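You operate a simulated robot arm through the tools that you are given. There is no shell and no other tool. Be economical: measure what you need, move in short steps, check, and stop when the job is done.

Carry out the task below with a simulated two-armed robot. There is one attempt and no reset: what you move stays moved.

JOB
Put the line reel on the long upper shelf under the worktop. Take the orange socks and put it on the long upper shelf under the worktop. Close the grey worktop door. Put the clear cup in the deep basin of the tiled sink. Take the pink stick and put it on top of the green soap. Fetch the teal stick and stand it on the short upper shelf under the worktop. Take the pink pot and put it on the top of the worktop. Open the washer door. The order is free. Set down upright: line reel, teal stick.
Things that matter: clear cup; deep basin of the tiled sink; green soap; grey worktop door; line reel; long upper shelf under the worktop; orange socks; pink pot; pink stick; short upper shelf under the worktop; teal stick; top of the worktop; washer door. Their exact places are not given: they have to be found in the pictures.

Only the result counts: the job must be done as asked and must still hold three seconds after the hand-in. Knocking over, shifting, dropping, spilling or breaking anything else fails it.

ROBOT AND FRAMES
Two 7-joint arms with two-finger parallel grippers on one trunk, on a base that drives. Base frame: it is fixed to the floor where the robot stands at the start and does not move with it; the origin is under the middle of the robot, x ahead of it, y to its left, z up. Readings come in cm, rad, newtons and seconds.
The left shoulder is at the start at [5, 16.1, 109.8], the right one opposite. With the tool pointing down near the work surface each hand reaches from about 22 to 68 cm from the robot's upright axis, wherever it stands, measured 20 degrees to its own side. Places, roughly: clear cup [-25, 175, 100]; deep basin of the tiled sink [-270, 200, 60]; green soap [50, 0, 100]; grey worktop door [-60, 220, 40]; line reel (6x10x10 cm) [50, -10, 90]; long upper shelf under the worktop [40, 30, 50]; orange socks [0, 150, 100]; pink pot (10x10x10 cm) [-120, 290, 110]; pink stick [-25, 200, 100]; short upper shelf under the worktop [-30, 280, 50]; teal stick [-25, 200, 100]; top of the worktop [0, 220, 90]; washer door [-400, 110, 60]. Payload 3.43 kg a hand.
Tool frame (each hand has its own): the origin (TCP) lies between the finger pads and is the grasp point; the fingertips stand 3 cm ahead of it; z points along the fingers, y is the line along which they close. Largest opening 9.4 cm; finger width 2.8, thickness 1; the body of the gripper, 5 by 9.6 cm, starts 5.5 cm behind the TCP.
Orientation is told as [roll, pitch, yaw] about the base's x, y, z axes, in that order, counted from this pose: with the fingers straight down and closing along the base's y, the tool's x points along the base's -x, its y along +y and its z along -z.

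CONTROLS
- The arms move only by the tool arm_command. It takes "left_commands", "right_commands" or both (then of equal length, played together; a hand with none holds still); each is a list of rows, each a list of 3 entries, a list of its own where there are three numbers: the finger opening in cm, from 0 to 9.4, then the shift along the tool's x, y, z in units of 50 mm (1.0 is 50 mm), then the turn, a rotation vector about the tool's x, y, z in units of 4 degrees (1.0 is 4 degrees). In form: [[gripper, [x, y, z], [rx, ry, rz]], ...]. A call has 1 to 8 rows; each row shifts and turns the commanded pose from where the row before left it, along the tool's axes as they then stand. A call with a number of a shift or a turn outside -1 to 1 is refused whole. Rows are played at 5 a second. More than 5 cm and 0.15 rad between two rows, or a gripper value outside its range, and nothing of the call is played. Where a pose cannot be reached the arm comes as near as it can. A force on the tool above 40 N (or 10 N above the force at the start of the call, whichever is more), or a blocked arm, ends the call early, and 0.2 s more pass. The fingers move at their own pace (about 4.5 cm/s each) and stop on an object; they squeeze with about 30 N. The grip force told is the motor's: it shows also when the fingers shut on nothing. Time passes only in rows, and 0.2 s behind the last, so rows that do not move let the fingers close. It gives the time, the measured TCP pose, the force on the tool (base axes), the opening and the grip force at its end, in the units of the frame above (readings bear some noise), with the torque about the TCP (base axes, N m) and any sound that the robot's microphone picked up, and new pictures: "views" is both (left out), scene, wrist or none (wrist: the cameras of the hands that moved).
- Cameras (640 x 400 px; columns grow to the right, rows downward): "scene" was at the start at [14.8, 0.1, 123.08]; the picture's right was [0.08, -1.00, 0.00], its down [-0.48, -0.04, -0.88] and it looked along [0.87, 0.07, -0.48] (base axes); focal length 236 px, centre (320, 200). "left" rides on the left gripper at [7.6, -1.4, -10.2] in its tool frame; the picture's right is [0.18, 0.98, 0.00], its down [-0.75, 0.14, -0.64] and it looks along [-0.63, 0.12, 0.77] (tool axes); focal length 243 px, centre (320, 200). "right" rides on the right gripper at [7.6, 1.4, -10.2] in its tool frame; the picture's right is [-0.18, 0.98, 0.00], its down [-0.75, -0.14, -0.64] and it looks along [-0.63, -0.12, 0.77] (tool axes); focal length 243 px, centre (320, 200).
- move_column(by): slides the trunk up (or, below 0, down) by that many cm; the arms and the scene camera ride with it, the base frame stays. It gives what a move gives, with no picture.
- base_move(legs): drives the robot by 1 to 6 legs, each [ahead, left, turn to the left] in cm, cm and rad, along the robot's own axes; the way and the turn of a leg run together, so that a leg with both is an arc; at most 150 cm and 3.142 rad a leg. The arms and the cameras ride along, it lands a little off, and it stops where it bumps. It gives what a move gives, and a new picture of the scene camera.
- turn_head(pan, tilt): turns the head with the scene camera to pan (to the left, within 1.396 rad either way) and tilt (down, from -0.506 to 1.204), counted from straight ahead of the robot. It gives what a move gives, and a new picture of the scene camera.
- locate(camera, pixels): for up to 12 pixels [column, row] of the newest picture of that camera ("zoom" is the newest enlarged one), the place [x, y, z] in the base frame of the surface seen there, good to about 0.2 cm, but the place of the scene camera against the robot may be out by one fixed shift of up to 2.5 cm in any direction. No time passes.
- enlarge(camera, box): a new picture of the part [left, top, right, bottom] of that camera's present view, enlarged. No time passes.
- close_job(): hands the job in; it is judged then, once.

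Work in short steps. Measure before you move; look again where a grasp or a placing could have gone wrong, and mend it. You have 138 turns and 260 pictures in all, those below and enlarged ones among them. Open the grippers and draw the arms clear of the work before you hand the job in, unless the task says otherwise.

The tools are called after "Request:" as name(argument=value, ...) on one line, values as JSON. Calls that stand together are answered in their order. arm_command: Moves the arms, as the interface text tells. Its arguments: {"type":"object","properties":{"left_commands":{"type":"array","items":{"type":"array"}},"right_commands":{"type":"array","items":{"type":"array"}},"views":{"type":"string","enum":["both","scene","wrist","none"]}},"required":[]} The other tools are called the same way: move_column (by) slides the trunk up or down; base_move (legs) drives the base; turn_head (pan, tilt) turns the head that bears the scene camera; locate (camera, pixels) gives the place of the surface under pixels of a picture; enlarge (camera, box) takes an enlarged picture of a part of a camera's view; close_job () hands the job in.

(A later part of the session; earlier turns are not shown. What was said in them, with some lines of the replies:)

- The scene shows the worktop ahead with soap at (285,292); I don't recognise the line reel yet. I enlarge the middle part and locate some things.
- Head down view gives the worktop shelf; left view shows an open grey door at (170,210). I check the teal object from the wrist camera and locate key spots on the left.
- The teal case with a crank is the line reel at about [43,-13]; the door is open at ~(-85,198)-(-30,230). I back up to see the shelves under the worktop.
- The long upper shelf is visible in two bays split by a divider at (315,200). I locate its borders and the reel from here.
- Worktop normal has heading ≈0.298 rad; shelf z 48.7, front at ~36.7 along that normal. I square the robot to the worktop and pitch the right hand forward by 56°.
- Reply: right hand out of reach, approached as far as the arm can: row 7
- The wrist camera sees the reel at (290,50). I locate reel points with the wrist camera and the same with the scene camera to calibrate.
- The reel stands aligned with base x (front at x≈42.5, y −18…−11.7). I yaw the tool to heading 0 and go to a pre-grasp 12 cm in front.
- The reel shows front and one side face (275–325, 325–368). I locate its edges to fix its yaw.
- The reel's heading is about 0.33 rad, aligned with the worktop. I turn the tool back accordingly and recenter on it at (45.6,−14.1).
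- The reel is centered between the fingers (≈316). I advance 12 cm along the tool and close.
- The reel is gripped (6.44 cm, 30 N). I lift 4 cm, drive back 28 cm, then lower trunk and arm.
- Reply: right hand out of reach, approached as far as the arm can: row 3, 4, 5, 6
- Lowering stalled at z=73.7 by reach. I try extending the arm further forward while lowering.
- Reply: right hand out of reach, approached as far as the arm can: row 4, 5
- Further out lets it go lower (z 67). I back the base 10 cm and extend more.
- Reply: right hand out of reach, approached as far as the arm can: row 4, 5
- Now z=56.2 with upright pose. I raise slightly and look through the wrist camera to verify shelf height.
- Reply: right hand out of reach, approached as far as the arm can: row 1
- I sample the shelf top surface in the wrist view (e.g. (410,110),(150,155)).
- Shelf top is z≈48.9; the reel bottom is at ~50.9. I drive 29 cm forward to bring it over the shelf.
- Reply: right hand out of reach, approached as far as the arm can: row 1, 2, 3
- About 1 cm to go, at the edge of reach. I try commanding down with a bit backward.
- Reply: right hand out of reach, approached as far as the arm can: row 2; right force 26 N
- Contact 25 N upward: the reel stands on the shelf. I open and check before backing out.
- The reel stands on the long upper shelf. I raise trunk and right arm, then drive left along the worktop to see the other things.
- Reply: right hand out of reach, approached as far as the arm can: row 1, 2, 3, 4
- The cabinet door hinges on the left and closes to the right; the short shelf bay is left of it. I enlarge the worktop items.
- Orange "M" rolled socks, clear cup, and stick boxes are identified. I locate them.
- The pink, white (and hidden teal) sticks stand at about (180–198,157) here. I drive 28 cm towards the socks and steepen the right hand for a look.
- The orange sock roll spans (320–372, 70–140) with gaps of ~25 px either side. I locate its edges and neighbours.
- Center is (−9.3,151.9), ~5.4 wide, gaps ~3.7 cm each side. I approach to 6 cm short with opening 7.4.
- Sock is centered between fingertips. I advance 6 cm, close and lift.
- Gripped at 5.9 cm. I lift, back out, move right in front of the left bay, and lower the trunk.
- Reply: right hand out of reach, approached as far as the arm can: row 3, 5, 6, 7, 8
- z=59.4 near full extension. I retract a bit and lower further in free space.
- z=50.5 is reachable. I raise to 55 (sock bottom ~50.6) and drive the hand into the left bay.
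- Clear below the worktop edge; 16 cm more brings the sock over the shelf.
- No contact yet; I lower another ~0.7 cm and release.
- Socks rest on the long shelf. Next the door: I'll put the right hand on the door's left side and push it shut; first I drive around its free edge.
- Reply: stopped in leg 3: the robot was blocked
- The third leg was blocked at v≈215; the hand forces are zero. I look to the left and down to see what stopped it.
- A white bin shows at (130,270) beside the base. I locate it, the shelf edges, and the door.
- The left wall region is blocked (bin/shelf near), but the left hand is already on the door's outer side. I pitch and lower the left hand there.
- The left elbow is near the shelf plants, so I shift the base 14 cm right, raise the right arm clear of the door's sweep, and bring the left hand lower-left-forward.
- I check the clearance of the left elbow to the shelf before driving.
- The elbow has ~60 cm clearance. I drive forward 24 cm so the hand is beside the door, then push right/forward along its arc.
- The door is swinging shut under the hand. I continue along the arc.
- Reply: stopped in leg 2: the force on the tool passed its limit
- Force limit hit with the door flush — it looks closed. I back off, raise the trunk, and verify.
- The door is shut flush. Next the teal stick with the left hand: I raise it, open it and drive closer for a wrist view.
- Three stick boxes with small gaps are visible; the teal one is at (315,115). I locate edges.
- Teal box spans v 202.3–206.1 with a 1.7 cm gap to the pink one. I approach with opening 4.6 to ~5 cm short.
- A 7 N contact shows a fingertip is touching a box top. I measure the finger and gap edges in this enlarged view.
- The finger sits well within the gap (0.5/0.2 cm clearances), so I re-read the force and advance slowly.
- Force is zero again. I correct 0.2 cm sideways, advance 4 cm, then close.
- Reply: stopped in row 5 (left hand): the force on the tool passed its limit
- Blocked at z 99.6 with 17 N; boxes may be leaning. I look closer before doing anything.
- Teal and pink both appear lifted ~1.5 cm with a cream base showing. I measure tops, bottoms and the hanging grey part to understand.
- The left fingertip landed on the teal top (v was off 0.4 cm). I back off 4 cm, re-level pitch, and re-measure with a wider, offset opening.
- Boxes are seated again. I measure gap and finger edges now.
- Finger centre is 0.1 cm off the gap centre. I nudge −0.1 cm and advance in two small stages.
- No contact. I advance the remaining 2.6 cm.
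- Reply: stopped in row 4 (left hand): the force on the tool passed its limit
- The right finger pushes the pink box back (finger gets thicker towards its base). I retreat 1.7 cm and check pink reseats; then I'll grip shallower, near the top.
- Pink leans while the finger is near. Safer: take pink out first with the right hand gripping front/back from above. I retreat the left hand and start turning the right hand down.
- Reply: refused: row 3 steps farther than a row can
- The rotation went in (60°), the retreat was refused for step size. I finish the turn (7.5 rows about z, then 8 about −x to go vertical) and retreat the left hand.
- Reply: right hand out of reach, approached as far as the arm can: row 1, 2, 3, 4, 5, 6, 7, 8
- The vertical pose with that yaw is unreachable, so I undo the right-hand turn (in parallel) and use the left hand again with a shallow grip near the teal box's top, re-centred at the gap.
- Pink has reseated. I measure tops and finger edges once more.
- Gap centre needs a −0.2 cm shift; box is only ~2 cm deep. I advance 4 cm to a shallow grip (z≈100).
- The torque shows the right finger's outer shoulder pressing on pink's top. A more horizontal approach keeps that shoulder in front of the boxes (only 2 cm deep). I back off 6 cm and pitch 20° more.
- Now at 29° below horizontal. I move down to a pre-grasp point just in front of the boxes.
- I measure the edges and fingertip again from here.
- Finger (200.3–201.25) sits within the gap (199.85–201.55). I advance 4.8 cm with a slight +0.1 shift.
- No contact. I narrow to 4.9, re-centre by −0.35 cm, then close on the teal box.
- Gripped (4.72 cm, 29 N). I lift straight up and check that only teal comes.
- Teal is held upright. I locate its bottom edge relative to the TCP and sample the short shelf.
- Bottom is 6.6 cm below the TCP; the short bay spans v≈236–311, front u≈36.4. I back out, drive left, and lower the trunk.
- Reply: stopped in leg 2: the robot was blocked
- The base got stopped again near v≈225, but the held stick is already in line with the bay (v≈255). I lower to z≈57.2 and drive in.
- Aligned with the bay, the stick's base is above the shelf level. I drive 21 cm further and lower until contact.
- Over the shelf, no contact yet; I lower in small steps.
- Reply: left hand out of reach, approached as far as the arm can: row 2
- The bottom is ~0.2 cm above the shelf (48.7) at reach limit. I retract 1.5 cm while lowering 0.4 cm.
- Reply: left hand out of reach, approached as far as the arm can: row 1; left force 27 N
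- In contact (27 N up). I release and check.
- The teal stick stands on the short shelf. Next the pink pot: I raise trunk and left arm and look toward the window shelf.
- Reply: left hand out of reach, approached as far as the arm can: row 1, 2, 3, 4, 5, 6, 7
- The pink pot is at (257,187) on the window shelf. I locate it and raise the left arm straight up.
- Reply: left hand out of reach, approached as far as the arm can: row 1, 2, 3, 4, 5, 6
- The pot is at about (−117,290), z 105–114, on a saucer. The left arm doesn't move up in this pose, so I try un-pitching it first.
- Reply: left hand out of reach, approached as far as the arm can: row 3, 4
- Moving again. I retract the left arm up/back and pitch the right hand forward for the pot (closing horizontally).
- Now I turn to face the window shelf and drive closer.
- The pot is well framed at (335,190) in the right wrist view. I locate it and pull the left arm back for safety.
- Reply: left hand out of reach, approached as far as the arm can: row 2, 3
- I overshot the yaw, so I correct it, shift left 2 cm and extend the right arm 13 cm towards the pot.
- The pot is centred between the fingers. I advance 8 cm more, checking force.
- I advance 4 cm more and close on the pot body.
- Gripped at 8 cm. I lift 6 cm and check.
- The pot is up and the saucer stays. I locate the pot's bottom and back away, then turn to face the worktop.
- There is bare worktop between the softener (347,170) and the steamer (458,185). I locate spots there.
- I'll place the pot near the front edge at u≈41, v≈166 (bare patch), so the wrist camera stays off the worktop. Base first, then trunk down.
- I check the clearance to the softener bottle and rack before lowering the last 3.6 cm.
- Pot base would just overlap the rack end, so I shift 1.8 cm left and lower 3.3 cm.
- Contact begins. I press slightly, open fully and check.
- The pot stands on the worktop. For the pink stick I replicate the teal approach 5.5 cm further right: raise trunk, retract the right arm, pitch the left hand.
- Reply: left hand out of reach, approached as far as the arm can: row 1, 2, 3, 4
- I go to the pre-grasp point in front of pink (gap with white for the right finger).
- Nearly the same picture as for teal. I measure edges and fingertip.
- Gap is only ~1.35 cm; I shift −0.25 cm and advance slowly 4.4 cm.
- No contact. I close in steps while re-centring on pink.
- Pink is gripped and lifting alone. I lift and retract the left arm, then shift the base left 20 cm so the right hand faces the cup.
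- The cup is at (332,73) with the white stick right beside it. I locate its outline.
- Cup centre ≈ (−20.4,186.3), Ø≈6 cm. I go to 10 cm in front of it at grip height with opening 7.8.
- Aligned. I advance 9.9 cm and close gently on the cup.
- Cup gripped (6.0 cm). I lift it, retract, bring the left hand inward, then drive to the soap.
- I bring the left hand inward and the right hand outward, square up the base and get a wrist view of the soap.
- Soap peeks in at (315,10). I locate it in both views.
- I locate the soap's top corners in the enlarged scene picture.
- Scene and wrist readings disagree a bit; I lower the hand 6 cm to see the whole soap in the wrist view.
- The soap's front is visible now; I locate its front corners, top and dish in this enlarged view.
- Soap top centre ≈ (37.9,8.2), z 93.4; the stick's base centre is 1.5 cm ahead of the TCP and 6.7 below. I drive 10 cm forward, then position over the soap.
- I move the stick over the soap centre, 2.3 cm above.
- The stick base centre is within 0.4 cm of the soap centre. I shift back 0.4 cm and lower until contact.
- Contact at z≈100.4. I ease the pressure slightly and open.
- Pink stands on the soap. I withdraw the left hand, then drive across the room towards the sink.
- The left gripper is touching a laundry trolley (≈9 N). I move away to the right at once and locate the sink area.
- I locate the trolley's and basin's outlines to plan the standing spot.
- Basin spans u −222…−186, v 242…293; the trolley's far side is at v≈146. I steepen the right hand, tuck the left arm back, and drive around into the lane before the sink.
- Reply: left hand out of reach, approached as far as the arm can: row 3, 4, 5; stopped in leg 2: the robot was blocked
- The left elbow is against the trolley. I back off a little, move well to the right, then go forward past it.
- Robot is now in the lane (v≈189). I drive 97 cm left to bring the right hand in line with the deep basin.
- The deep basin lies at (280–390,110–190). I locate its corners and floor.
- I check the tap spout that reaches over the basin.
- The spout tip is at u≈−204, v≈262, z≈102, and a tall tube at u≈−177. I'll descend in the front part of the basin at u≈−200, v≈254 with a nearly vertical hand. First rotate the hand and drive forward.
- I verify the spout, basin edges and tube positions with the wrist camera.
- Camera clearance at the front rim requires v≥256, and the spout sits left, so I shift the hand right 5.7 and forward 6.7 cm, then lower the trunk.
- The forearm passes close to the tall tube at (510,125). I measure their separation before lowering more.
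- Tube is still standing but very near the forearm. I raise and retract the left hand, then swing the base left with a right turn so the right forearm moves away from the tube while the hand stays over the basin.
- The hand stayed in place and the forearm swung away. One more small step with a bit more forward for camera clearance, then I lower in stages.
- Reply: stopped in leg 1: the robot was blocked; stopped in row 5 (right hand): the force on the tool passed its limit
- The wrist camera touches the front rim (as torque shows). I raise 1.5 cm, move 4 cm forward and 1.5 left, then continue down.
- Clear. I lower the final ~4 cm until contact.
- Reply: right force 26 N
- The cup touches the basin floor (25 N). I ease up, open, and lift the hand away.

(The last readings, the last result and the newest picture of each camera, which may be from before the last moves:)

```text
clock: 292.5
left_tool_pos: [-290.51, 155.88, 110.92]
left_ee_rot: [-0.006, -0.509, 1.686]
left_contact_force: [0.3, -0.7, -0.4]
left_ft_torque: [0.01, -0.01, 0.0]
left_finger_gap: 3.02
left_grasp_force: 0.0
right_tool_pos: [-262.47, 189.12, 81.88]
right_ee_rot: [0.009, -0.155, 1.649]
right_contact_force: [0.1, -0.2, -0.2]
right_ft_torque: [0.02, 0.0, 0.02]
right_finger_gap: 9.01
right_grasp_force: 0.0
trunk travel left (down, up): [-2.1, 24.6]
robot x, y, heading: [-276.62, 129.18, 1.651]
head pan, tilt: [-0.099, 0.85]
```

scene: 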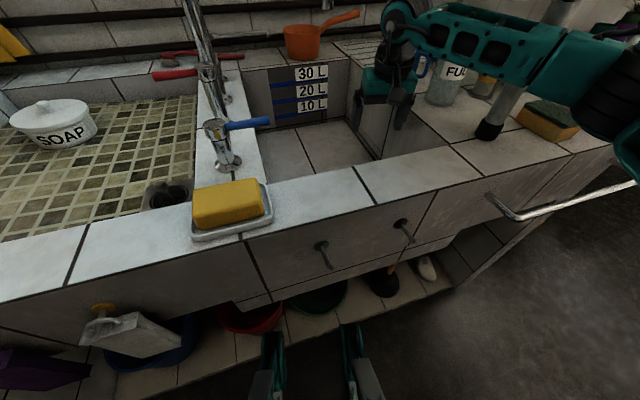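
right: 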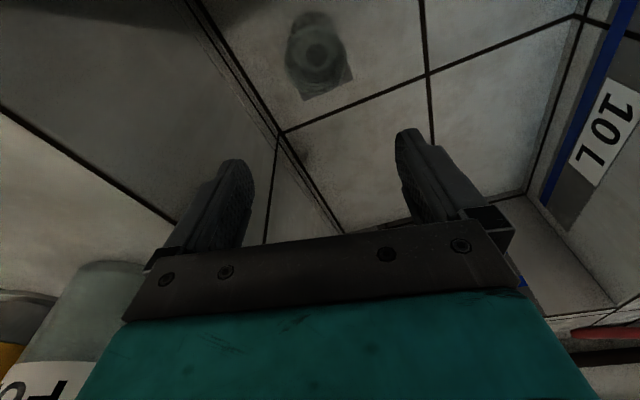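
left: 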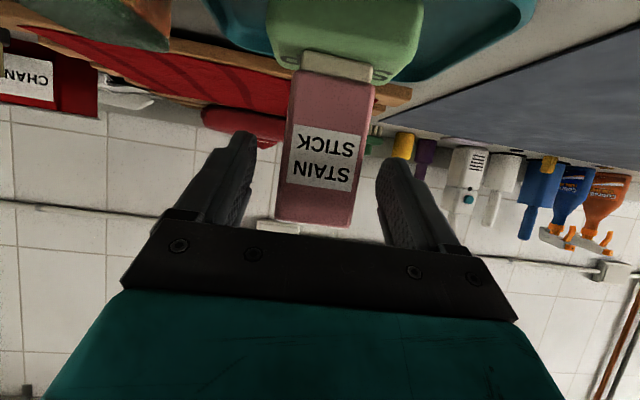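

The cup stands in the deep basin. I raise the trunk, back out, and head left toward the washer.

Request:
move_column(by=24)

Request:
base_move(legs=[[-22, 0, 0], [0, 0, 0.215], [0, 90, 0]])

Request:
turn_head(pan=0.5, tilt=0.6)

```text
clock: 295.0
left_tool_pos: [-290.39, 155.84, 134.95]
left_ee_rot: [-0.003, -0.509, 1.685]
left_contact_force: [0.0, 0.1, 0.8]
left_ft_torque: [0.01, 0.0, 0.03]
left_finger_gap: 2.98
left_grasp_force: 0.0
right_tool_pos: [-262.49, 189.17, 105.93]
right_ee_rot: [0.008, -0.154, 1.65]
right_contact_force: [0.4, -0.1, 0.1]
right_ft_torque: [0.04, -0.01, -0.02]
right_finger_gap: 9.0
right_grasp_force: 0.0
trunk travel left (down, up): [-26.1, 0.6]
robot x, y, heading: [-276.05, 129.14, 1.658]
head pan, tilt: [-0.099, 0.85]
```

```text
clock: 301.8
left_tool_pos: [-380.11, 102.74, 134.89]
left_ee_rot: [-0.004, -0.509, 1.916]
left_contact_force: [-0.8, 0.4, 0.3]
left_ft_torque: [0.01, 0.0, -0.03]
left_finger_gap: 3.0
left_grasp_force: 0.1
right_tool_pos: [-360.41, 141.49, 105.92]
right_ee_rot: [0.01, -0.155, 1.882]
right_contact_force: [0.1, -0.6, 0.0]
right_ft_torque: [0.01, 0.0, 0.0]
right_finger_gap: 8.99
right_grasp_force: 0.0
trunk travel left (down, up): [-26.1, 0.6]
robot x, y, heading: [-359.67, 79.73, 1.879]
head pan, tilt: [-0.099, 0.85]
```

scene: 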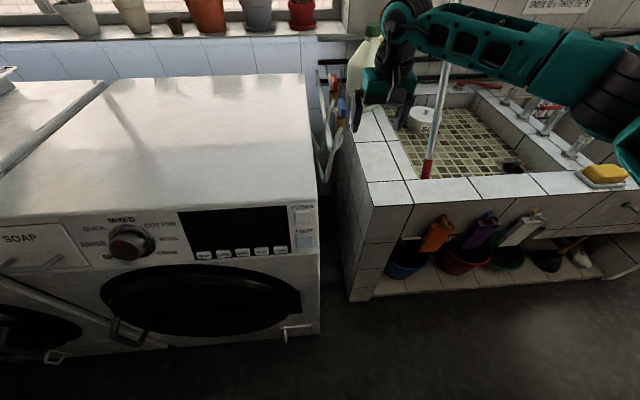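

```text
clock: 302.8
left_tool_pos: [-380.05, 102.64, 135.01]
left_ee_rot: [-0.013, -0.512, 1.92]
left_contact_force: [0.2, 0.3, -0.3]
left_ft_torque: [0.03, 0.0, 0.0]
left_finger_gap: 3.01
left_grasp_force: 0.1
right_tool_pos: [-360.44, 141.55, 105.88]
right_ee_rot: [0.01, -0.153, 1.881]
right_contact_force: [-0.1, -0.3, 0.0]
right_ft_torque: [0.02, 0.01, -0.05]
right_finger_gap: 8.98
right_grasp_force: 0.0
trunk travel left (down, up): [-26.1, 0.6]
robot x, y, heading: [-359.77, 79.55, 1.885]
head pan, tilt: [0.499, 0.6]
```

scene: 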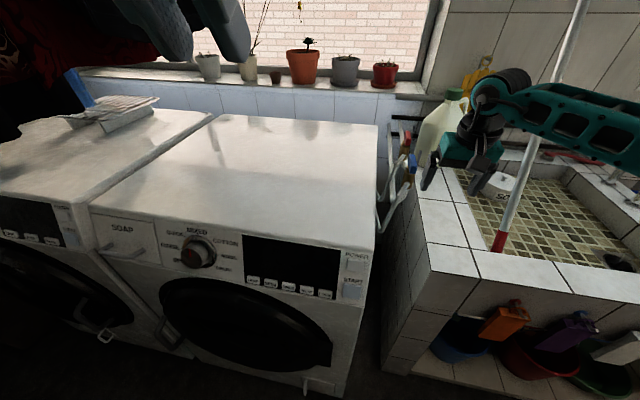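

The washer (soap drawer, dial) is directly ahead-left with a dark round door. I locate its door, handle and edges.

Request:
enlarge(camera="scene", box=[80, 200, 400, 400])

Request:
locate(camera="scene", pixels=[[245, 325], [170, 330], [160, 345], [182, 350], [330, 345], [250, 282], [250, 365], [90, 270], [105, 335], [375, 260], [308, 388], [200, 290]])

```text
2.00 times, centred on (240, 300) of scene
```

zoom: 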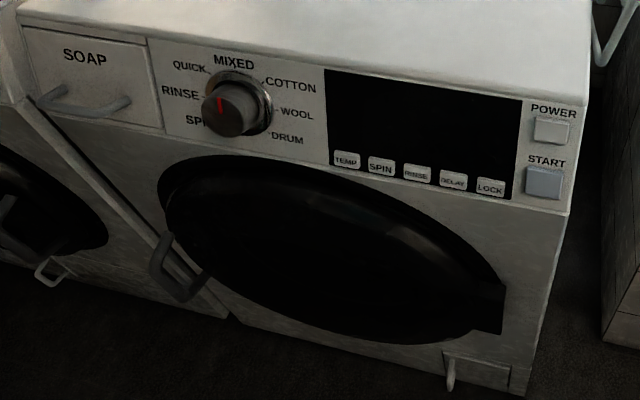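

```text
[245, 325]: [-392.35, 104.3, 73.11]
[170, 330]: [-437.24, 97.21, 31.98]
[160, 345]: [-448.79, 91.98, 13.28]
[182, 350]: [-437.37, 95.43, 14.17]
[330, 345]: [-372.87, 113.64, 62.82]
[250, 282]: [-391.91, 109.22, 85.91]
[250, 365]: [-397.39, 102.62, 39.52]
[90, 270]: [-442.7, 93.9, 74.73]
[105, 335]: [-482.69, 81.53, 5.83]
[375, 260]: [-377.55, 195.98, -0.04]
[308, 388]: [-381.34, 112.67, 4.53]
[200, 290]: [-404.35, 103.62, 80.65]
```

I locate the handle precisely in the enlarged view.

Request:
locate(camera="zoom", pixels=[[158, 255], [170, 238], [185, 292], [205, 278], [165, 275], [178, 285], [200, 255], [215, 295], [490, 300], [160, 200], [195, 300]])

```text
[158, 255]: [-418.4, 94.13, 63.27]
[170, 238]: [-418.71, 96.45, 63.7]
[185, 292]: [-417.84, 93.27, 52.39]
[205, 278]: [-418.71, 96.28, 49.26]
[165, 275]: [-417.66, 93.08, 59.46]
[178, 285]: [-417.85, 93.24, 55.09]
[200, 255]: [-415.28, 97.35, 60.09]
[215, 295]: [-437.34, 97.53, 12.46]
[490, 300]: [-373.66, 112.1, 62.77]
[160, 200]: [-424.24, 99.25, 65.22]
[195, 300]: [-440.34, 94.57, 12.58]
```

The handle is a vertical bar at ≈(−418,93), z 52–63, hinge on the right. I'll use the right hand from slightly left of it: pitch the hand, drive back and left, lower.

Request:
base_move(legs=[[-41, 0, -0.015], [0, 70, 0]])

Request:
arm_command(right_commands=[[9, [0, 0, 0], [0, -1, 0]], [9, [0, 0, 0], [0, -1, 0]], [9, [0, 0, 0], [0, -1, 0]], [9, [0, 0, 0], [0, -1, 0]], [9, [0, 0, 0], [0, -1, 0]], [9, [0, 0, 0], [0, -1, 0]], [9, [0, 0, 0], [0, -1, 0]]], views="none")

Request:
move_column(by=-25)

Request:
arm_command(right_commands=[[9, [0.5, 0, 0.7], [0, 0, 0]], [9, [0.5, 0, 0.7], [0, 0, 0]], [9, [0.5, 0, 0.7], [0, 0, 0]], [9, [0.5, 0, 0.7], [0, 0, 0]], [9, [0.3, 0, 0.4], [0, 0, 0]]], views="both")

```text
clock: 308.7
left_tool_pos: [-432.81, 44.04, 135.06]
left_ee_rot: [-0.01, -0.513, 1.9]
left_contact_force: [-0.3, 0.6, 0.0]
left_ft_torque: [0.01, -0.02, -0.03]
left_finger_gap: 2.99
left_grasp_force: 0.0
right_tool_pos: [-412.7, 82.58, 105.86]
right_ee_rot: [0.01, -0.154, 1.864]
right_contact_force: [-0.1, -0.1, -0.2]
right_ft_torque: [0.03, 0.03, -0.01]
right_finger_gap: 8.99
right_grasp_force: 0.1
trunk travel left (down, up): [-26.1, 0.6]
robot x, y, heading: [-413.17, 21.06, 1.866]
head pan, tilt: [0.499, 0.6]
```

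scene: 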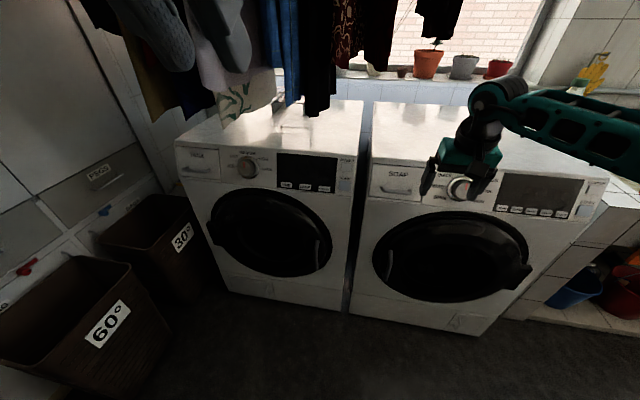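

```text
clock: 310.3
left_tool_pos: [-432.83, 44.1, 135.06]
left_ee_rot: [-0.013, -0.515, 1.902]
left_contact_force: [0.3, -0.4, 0.4]
left_ft_torque: [-0.01, -0.01, -0.01]
left_finger_gap: 3.02
left_grasp_force: 0.0
right_tool_pos: [-412.62, 82.52, 105.98]
right_ee_rot: [0.013, -0.642, 1.859]
right_contact_force: [0.5, 0.2, -0.1]
right_ft_torque: [0.01, -0.03, 0.0]
right_finger_gap: 9.01
right_grasp_force: 0.0
trunk travel left (down, up): [-26.1, 0.6]
robot x, y, heading: [-412.98, 21.16, 1.874]
head pan, tilt: [0.499, 0.6]
```

```text
clock: 312.9
left_tool_pos: [-432.89, 44.15, 110.07]
left_ee_rot: [-0.013, -0.516, 1.903]
left_contact_force: [0.1, 0.2, 0.2]
left_ft_torque: [-0.03, -0.01, -0.01]
left_finger_gap: 3.0
left_grasp_force: 0.1
right_tool_pos: [-412.52, 82.54, 80.99]
right_ee_rot: [0.014, -0.644, 1.859]
right_contact_force: [-0.7, 0.2, -0.5]
right_ft_torque: [0.01, 0.02, -0.01]
right_finger_gap: 9.0
right_grasp_force: 0.1
trunk travel left (down, up): [-1.1, 25.6]
robot x, y, heading: [-412.86, 20.84, 1.869]
head pan, tilt: [0.499, 0.6]
```

```text
clock: 314.1
left_tool_pos: [-432.94, 44.13, 110.12]
left_ee_rot: [-0.012, -0.514, 1.9]
left_contact_force: [0.0, 0.4, 0.0]
left_ft_torque: [0.02, 0.03, 0.0]
left_finger_gap: 2.99
left_grasp_force: 0.1
right_tool_pos: [-412.76, 83.05, 61.09]
right_ee_rot: [0.013, -0.641, 1.858]
right_contact_force: [0.6, -0.1, -0.1]
right_ft_torque: [-0.01, -0.04, -0.02]
right_finger_gap: 9.0
right_grasp_force: 0.1
trunk travel left (down, up): [-1.1, 25.6]
robot x, y, heading: [-413.39, 20.98, 1.866]
head pan, tilt: [0.499, 0.6]
```

scene: 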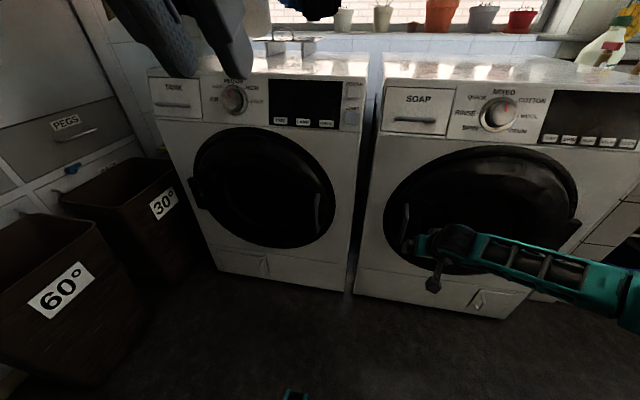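
right: 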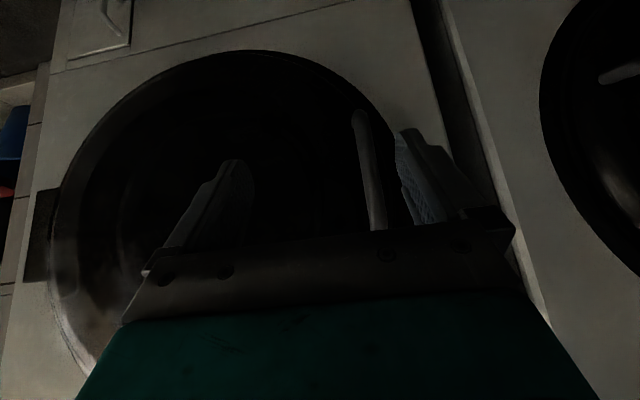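

The handle bar shows at (368,165) between the fingers. I locate it in the wrist view.

Request:
locate(camera="right", pixels=[[362, 125], [368, 165], [376, 210], [358, 112], [376, 225], [330, 165], [390, 120]])

```text
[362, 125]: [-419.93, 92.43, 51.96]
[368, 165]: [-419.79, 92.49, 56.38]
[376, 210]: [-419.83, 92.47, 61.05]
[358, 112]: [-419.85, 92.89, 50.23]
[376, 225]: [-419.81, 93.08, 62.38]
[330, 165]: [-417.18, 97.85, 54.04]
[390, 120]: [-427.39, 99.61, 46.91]
```

Bar at (−420,93), z 52–61. I shift left 4.1, advance 11 cm and close on it.

Request:
arm_command(right_commands=[[8, [0, 0.82, 0], [0, 0, 0]], [8, [-0.43, 0, 0.65], [0, 0, 0]], [8, [-0.43, 0, 0.65], [0, 0, 0]], [8, [-0.43, 0, 0.65], [0, 0, 0]], [4, [0, 0, 0], [0, 0, 0]], [0.5, [0, 0, 0], [0, 0, 0]], [0.5, [0, 0, 0], [0, 0, 0]]], views="wrist")

```text
clock: 315.7
left_tool_pos: [-432.98, 44.02, 110.1]
left_ee_rot: [-0.013, -0.515, 1.902]
left_contact_force: [0.4, 0.2, 0.5]
left_ft_torque: [0.02, 0.05, 0.01]
left_finger_gap: 3.01
left_grasp_force: 0.1
right_tool_pos: [-419.64, 91.49, 56.79]
right_ee_rot: [0.015, -0.643, 1.861]
right_contact_force: [-3.1, -1.2, -1.1]
right_ft_torque: [0.07, -0.07, 0.08]
right_finger_gap: 1.83
right_grasp_force: 7.5
right hand out of reach, approached as far as the arm can: row 4
trunk travel left (down, up): [-1.1, 25.6]
robot x, y, heading: [-413.19, 20.96, 1.868]
head pan, tilt: [0.499, 0.6]
```

right: 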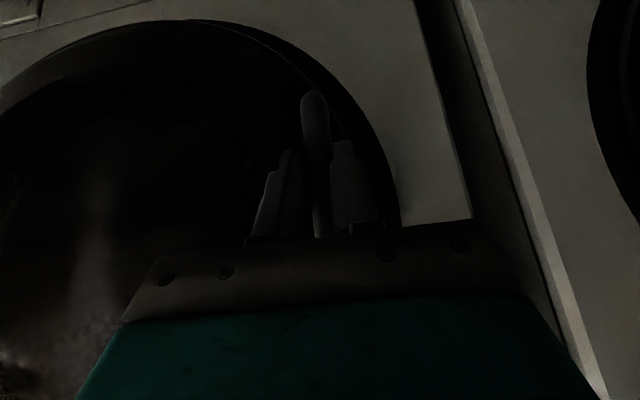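

Gripped the bar. I pull by driving the base along an arc about the hinge (constant body twist), first 0.2 rad.

Request:
arm_command(right_commands=[[0.3, [0, 0, 0], [0, 0, 0]], [0.3, [0, 0, 0], [0, 0, 0]]], views="none")

Request:
base_move(legs=[[-6.2, -7.5, 0.1], [-6.2, -7.5, 0.1]])

```text
clock: 316.3
left_tool_pos: [-432.89, 44.1, 110.15]
left_ee_rot: [-0.012, -0.516, 1.902]
left_contact_force: [-0.3, 0.3, 0.7]
left_ft_torque: [0.0, -0.04, -0.01]
left_finger_gap: 3.01
left_grasp_force: 0.0
right_tool_pos: [-419.54, 91.44, 56.7]
right_ee_rot: [0.013, -0.644, 1.861]
right_contact_force: [-9.9, -3.8, -1.7]
right_ft_torque: [0.29, -0.61, 0.22]
right_finger_gap: 1.74
right_grasp_force: 45.0
trunk travel left (down, up): [-1.1, 25.6]
robot x, y, heading: [-413.32, 21.23, 1.867]
head pan, tilt: [0.499, 0.6]
```

```text
clock: 318.1
left_tool_pos: [-418.73, 34.03, 109.92]
left_ee_rot: [-0.013, -0.514, 2.096]
left_contact_force: [0.0, -0.1, -0.5]
left_ft_torque: [-0.03, 0.0, 0.01]
left_finger_gap: 2.99
left_grasp_force: 0.1
right_tool_pos: [-414.49, 83.36, 56.78]
right_ee_rot: [0.011, -0.64, 2.052]
right_contact_force: [-7.5, -5.9, -1.9]
right_ft_torque: [0.08, -0.33, 0.11]
right_finger_gap: 1.76
right_grasp_force: 44.8
trunk travel left (down, up): [-1.1, 25.6]
robot x, y, heading: [-394.81, 15.4, 2.056]
head pan, tilt: [0.499, 0.6]
```

scene: 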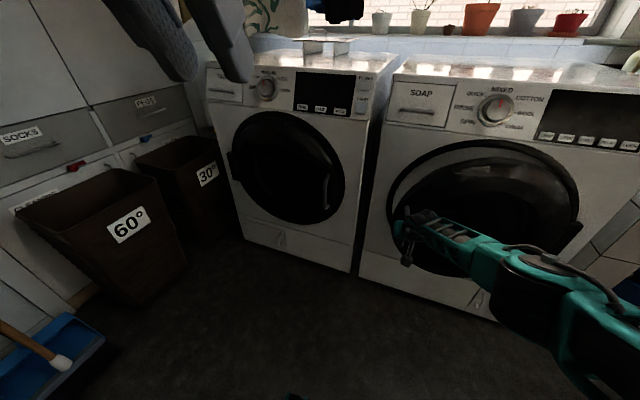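

The door is opening (it has come off the seal). I continue the arc.

Request:
base_move(legs=[[-9.3, -11.3, 0.15], [-9.3, -11.3, 0.15], [-9.3, -11.3, 0.15]])

```text
clock: 321.4
left_tool_pos: [-381.13, 23.35, 110.05]
left_ee_rot: [-0.012, -0.515, 2.553]
left_contact_force: [0.1, -0.3, -0.4]
left_ft_torque: [0.0, -0.02, -0.03]
left_finger_gap: 3.02
left_grasp_force: 0.1
right_tool_pos: [-398.93, 70.24, 56.79]
right_ee_rot: [0.007, -0.642, 2.502]
right_contact_force: [12.2, 18.7, 3.3]
right_ft_torque: [0.34, -0.25, -0.41]
right_finger_gap: 1.77
right_grasp_force: 44.7
trunk travel left (down, up): [-1.1, 25.6]
robot x, y, heading: [-351.54, 17.12, 2.515]
head pan, tilt: [0.499, 0.6]
```

scene: 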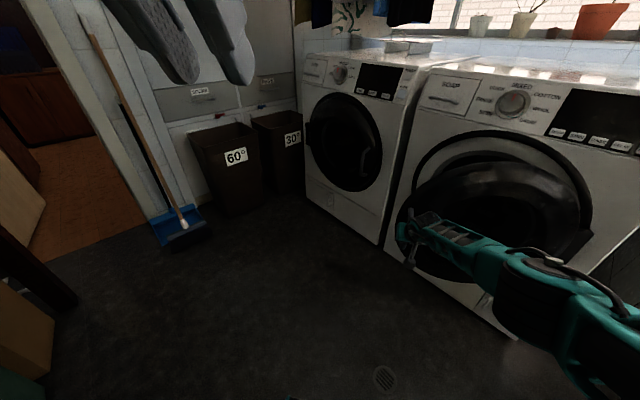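

About 37° open, with a slight outward pull. I continue with a small correction toward the hinge.

Request:
base_move(legs=[[-8.8, -11.6, 0.15], [-9.2, -11.3, 0.15], [-9.2, -11.3, 0.15]])

```text
clock: 324.6
left_tool_pos: [-344.65, 30.17, 110.43]
left_ee_rot: [-0.024, -0.525, 2.977]
left_contact_force: [-0.1, -0.3, 0.0]
left_ft_torque: [0.01, 0.02, -0.01]
left_finger_gap: 3.0
left_grasp_force: 0.2
right_tool_pos: [-379.89, 64.37, 56.87]
right_ee_rot: [0.017, -0.641, 2.943]
right_contact_force: [-0.3, -1.9, 1.2]
right_ft_torque: [0.76, -0.32, -0.2]
right_finger_gap: 1.76
right_grasp_force: 44.6
trunk travel left (down, up): [-1.1, 25.6]
robot x, y, heading: [-314.69, 36.63, 2.931]
head pan, tilt: [0.499, 0.6]
stopped in leg 3: the force on the tool passed its limit (the readings are from after the stop); the commanded pose is now the measured one
```

scene: 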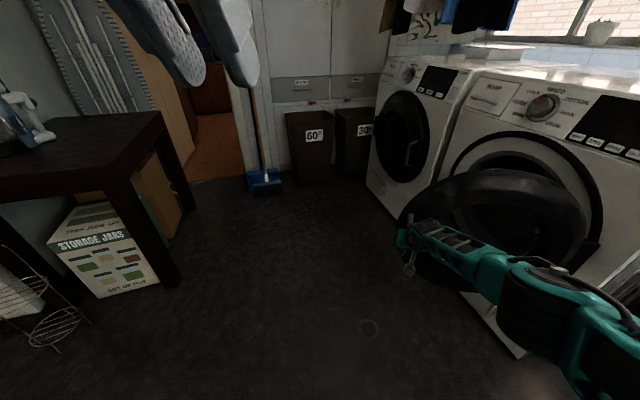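

About 61° open. I continue two more small arcs.

Request:
base_move(legs=[[-9, -11.3, 0.15], [-9, -11.3, 0.15]])

```text
clock: 326.9
left_tool_pos: [-322.34, 43.15, 110.35]
left_ee_rot: [-0.023, -0.52, -3.001]
left_contact_force: [-0.4, 0.0, -0.8]
left_ft_torque: [-0.02, 0.03, -0.02]
left_finger_gap: 3.02
left_grasp_force: 0.0
right_tool_pos: [-366.09, 64.88, 56.81]
right_ee_rot: [0.017, -0.64, -3.037]
right_contact_force: [0.7, -3.8, 1.1]
right_ft_torque: [0.85, -0.42, 0.06]
right_finger_gap: 1.76
right_grasp_force: 44.9
trunk travel left (down, up): [-1.1, 25.6]
robot x, y, heading: [-295.93, 57.97, -3.044]
head pan, tilt: [0.499, 0.6]
```

scene: 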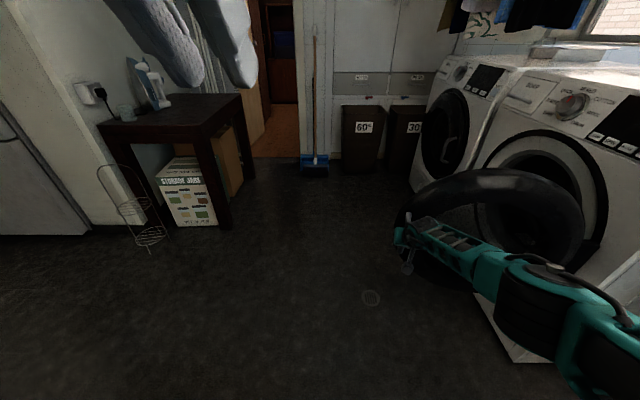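

Door ~79° open. One more 0.13 rad, then I release.

Request:
base_move(legs=[[-7.8, -9.8, 0.13]])

Request:
arm_command(right_commands=[[3, [0, 0, 0], [0, 0, 0]], [5, [0, 0, 0], [0, 0, 0]], [6, [0, 0, 0], [0, 0, 0]], [6, [0, 0, -0.5], [0, 0, 0]], [6, [0, 0, -0.8], [0, 0, 0]], [6, [0, 0, -0.8], [0, 0, 0]]], views="both")

```text
clock: 328.4
left_tool_pos: [-315.74, 50.08, 110.55]
left_ee_rot: [-0.029, -0.528, -2.875]
left_contact_force: [0.3, -0.3, 0.2]
left_ft_torque: [0.01, 0.03, 0.0]
left_finger_gap: 3.02
left_grasp_force: 0.1
right_tool_pos: [-361.83, 66.05, 56.9]
right_ee_rot: [0.02, -0.64, -2.907]
right_contact_force: [0.9, -1.3, 0.8]
right_ft_torque: [1.02, 0.16, -0.12]
right_finger_gap: 1.8
right_grasp_force: 44.7
trunk travel left (down, up): [-1.1, 25.6]
robot x, y, heading: [-291.61, 68.86, -2.92]
head pan, tilt: [0.499, 0.6]
stopped in leg 1: the robot was blocked; the commanded pose is now the measured one
```

scene: 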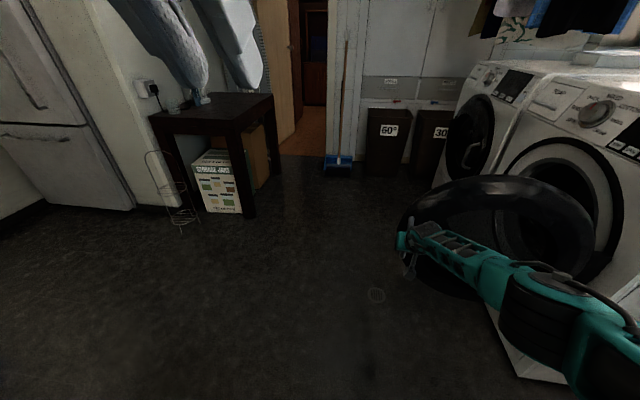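

```text
clock: 329.8
left_tool_pos: [-315.95, 50.3, 110.48]
left_ee_rot: [-0.028, -0.525, -2.876]
left_contact_force: [0.2, 0.0, -0.4]
left_ft_torque: [0.03, 0.0, 0.01]
left_finger_gap: 3.03
left_grasp_force: 0.1
right_tool_pos: [-355.94, 67.78, 65.09]
right_ee_rot: [0.025, -0.64, -2.913]
right_contact_force: [0.3, -1.0, -0.8]
right_ft_torque: [-0.01, 0.01, 0.0]
right_finger_gap: 5.99
right_grasp_force: 0.1
trunk travel left (down, up): [-1.1, 25.6]
robot x, y, heading: [-291.77, 68.35, -2.92]
head pan, tilt: [0.499, 0.6]
5 turns are left
```

scene: 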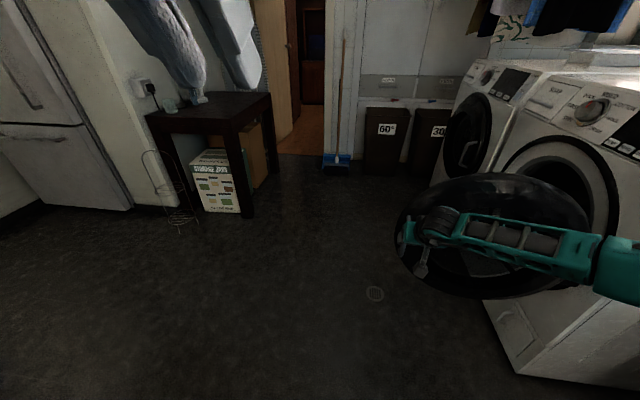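
right: 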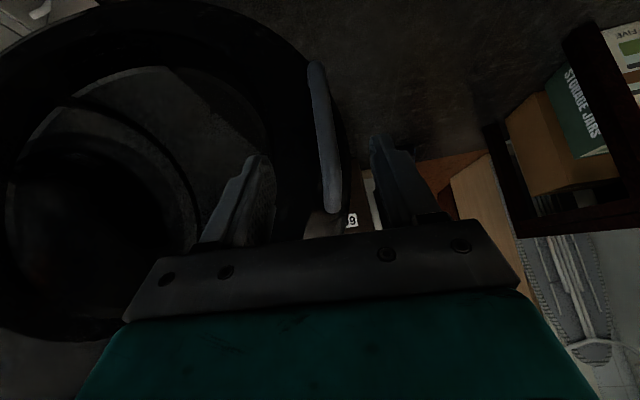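

Door stands ~85° open and is released. I withdraw the right hand further, opening both grippers.

Request:
arm_command(right_commands=[[7, [0, 0, -0.9], [0, 0, 0]], [8, [0, 0, -0.9], [0, 0, 0]], [9, [0, 0, -0.9], [0, 0, 0]]], left_commands=[[6, [0, 0, 0], [0, 0, 0]], [9, [0, 0, 0], [0, 0, 0]], [9, [0, 0, 0], [0, 0, 0]]], views="scene")

```text
clock: 330.6
left_tool_pos: [-315.94, 50.17, 110.49]
left_ee_rot: [-0.029, -0.524, -2.878]
left_contact_force: [-0.3, 0.6, -0.5]
left_ft_torque: [0.01, 0.03, -0.04]
left_finger_gap: 8.98
left_grasp_force: 0.0
right_tool_pos: [-348.24, 69.71, 75.87]
right_ee_rot: [0.025, -0.639, -2.908]
right_contact_force: [0.4, 0.5, 0.0]
right_ft_torque: [0.0, 0.01, 0.01]
right_finger_gap: 8.99
right_grasp_force: 0.1
trunk travel left (down, up): [-1.1, 25.6]
robot x, y, heading: [-291.24, 68.26, -2.919]
head pan, tilt: [0.499, 0.6]
4 turns are left
```

scene: 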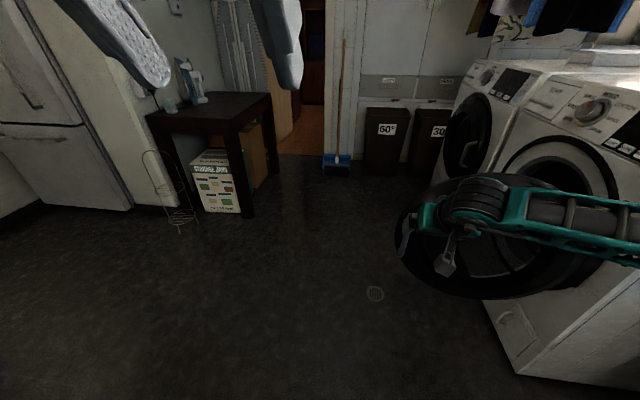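

The door stays open, both grippers are open and clear. I hand the job in.

Request:
close_job()

```text
The job is handed in.
```

I did all eight parts of the job and handed it in, but the robot touched things it wasn't meant to, and I couldn't confirm that nothing shifted.

**Result of each part**
- **Line reel:** upright on the long upper shelf.
- **Orange socks:** on the long upper shelf.
- **Grey worktop door:** shut flush.
- **Clear cup:** upright in the deep basin.
- **Pink stick:** standing on the green soap.
- **Teal stick:** upright on the short upper shelf.
- **Pink pot:** on the worktop near its front edge, on a bare patch between the small mat and the sock rack.
- **Washer door:** open about 85°. The base was blocked before I could open it further.

**Contacts that could count against the job**
- **Laundry trolley:** while driving to the sink, the left gripper pressed on it with about 9 N. Later the base stopped when the left elbow appeared to come up against it.
- **White and pink sticks:** the pink stick tipped back in its rack during the first grasp attempts and then settled again. I didn't see the white stick move.
- **Sink and tall tube:** the right wrist camera bumped the sink's front rim. The right forearm passed very close to the tall tube beside the sink, which was still standing.
- **Base stops:** the base was also blocked twice near the short-shelf corner and once beside the washer. I never found out what it had bumped.
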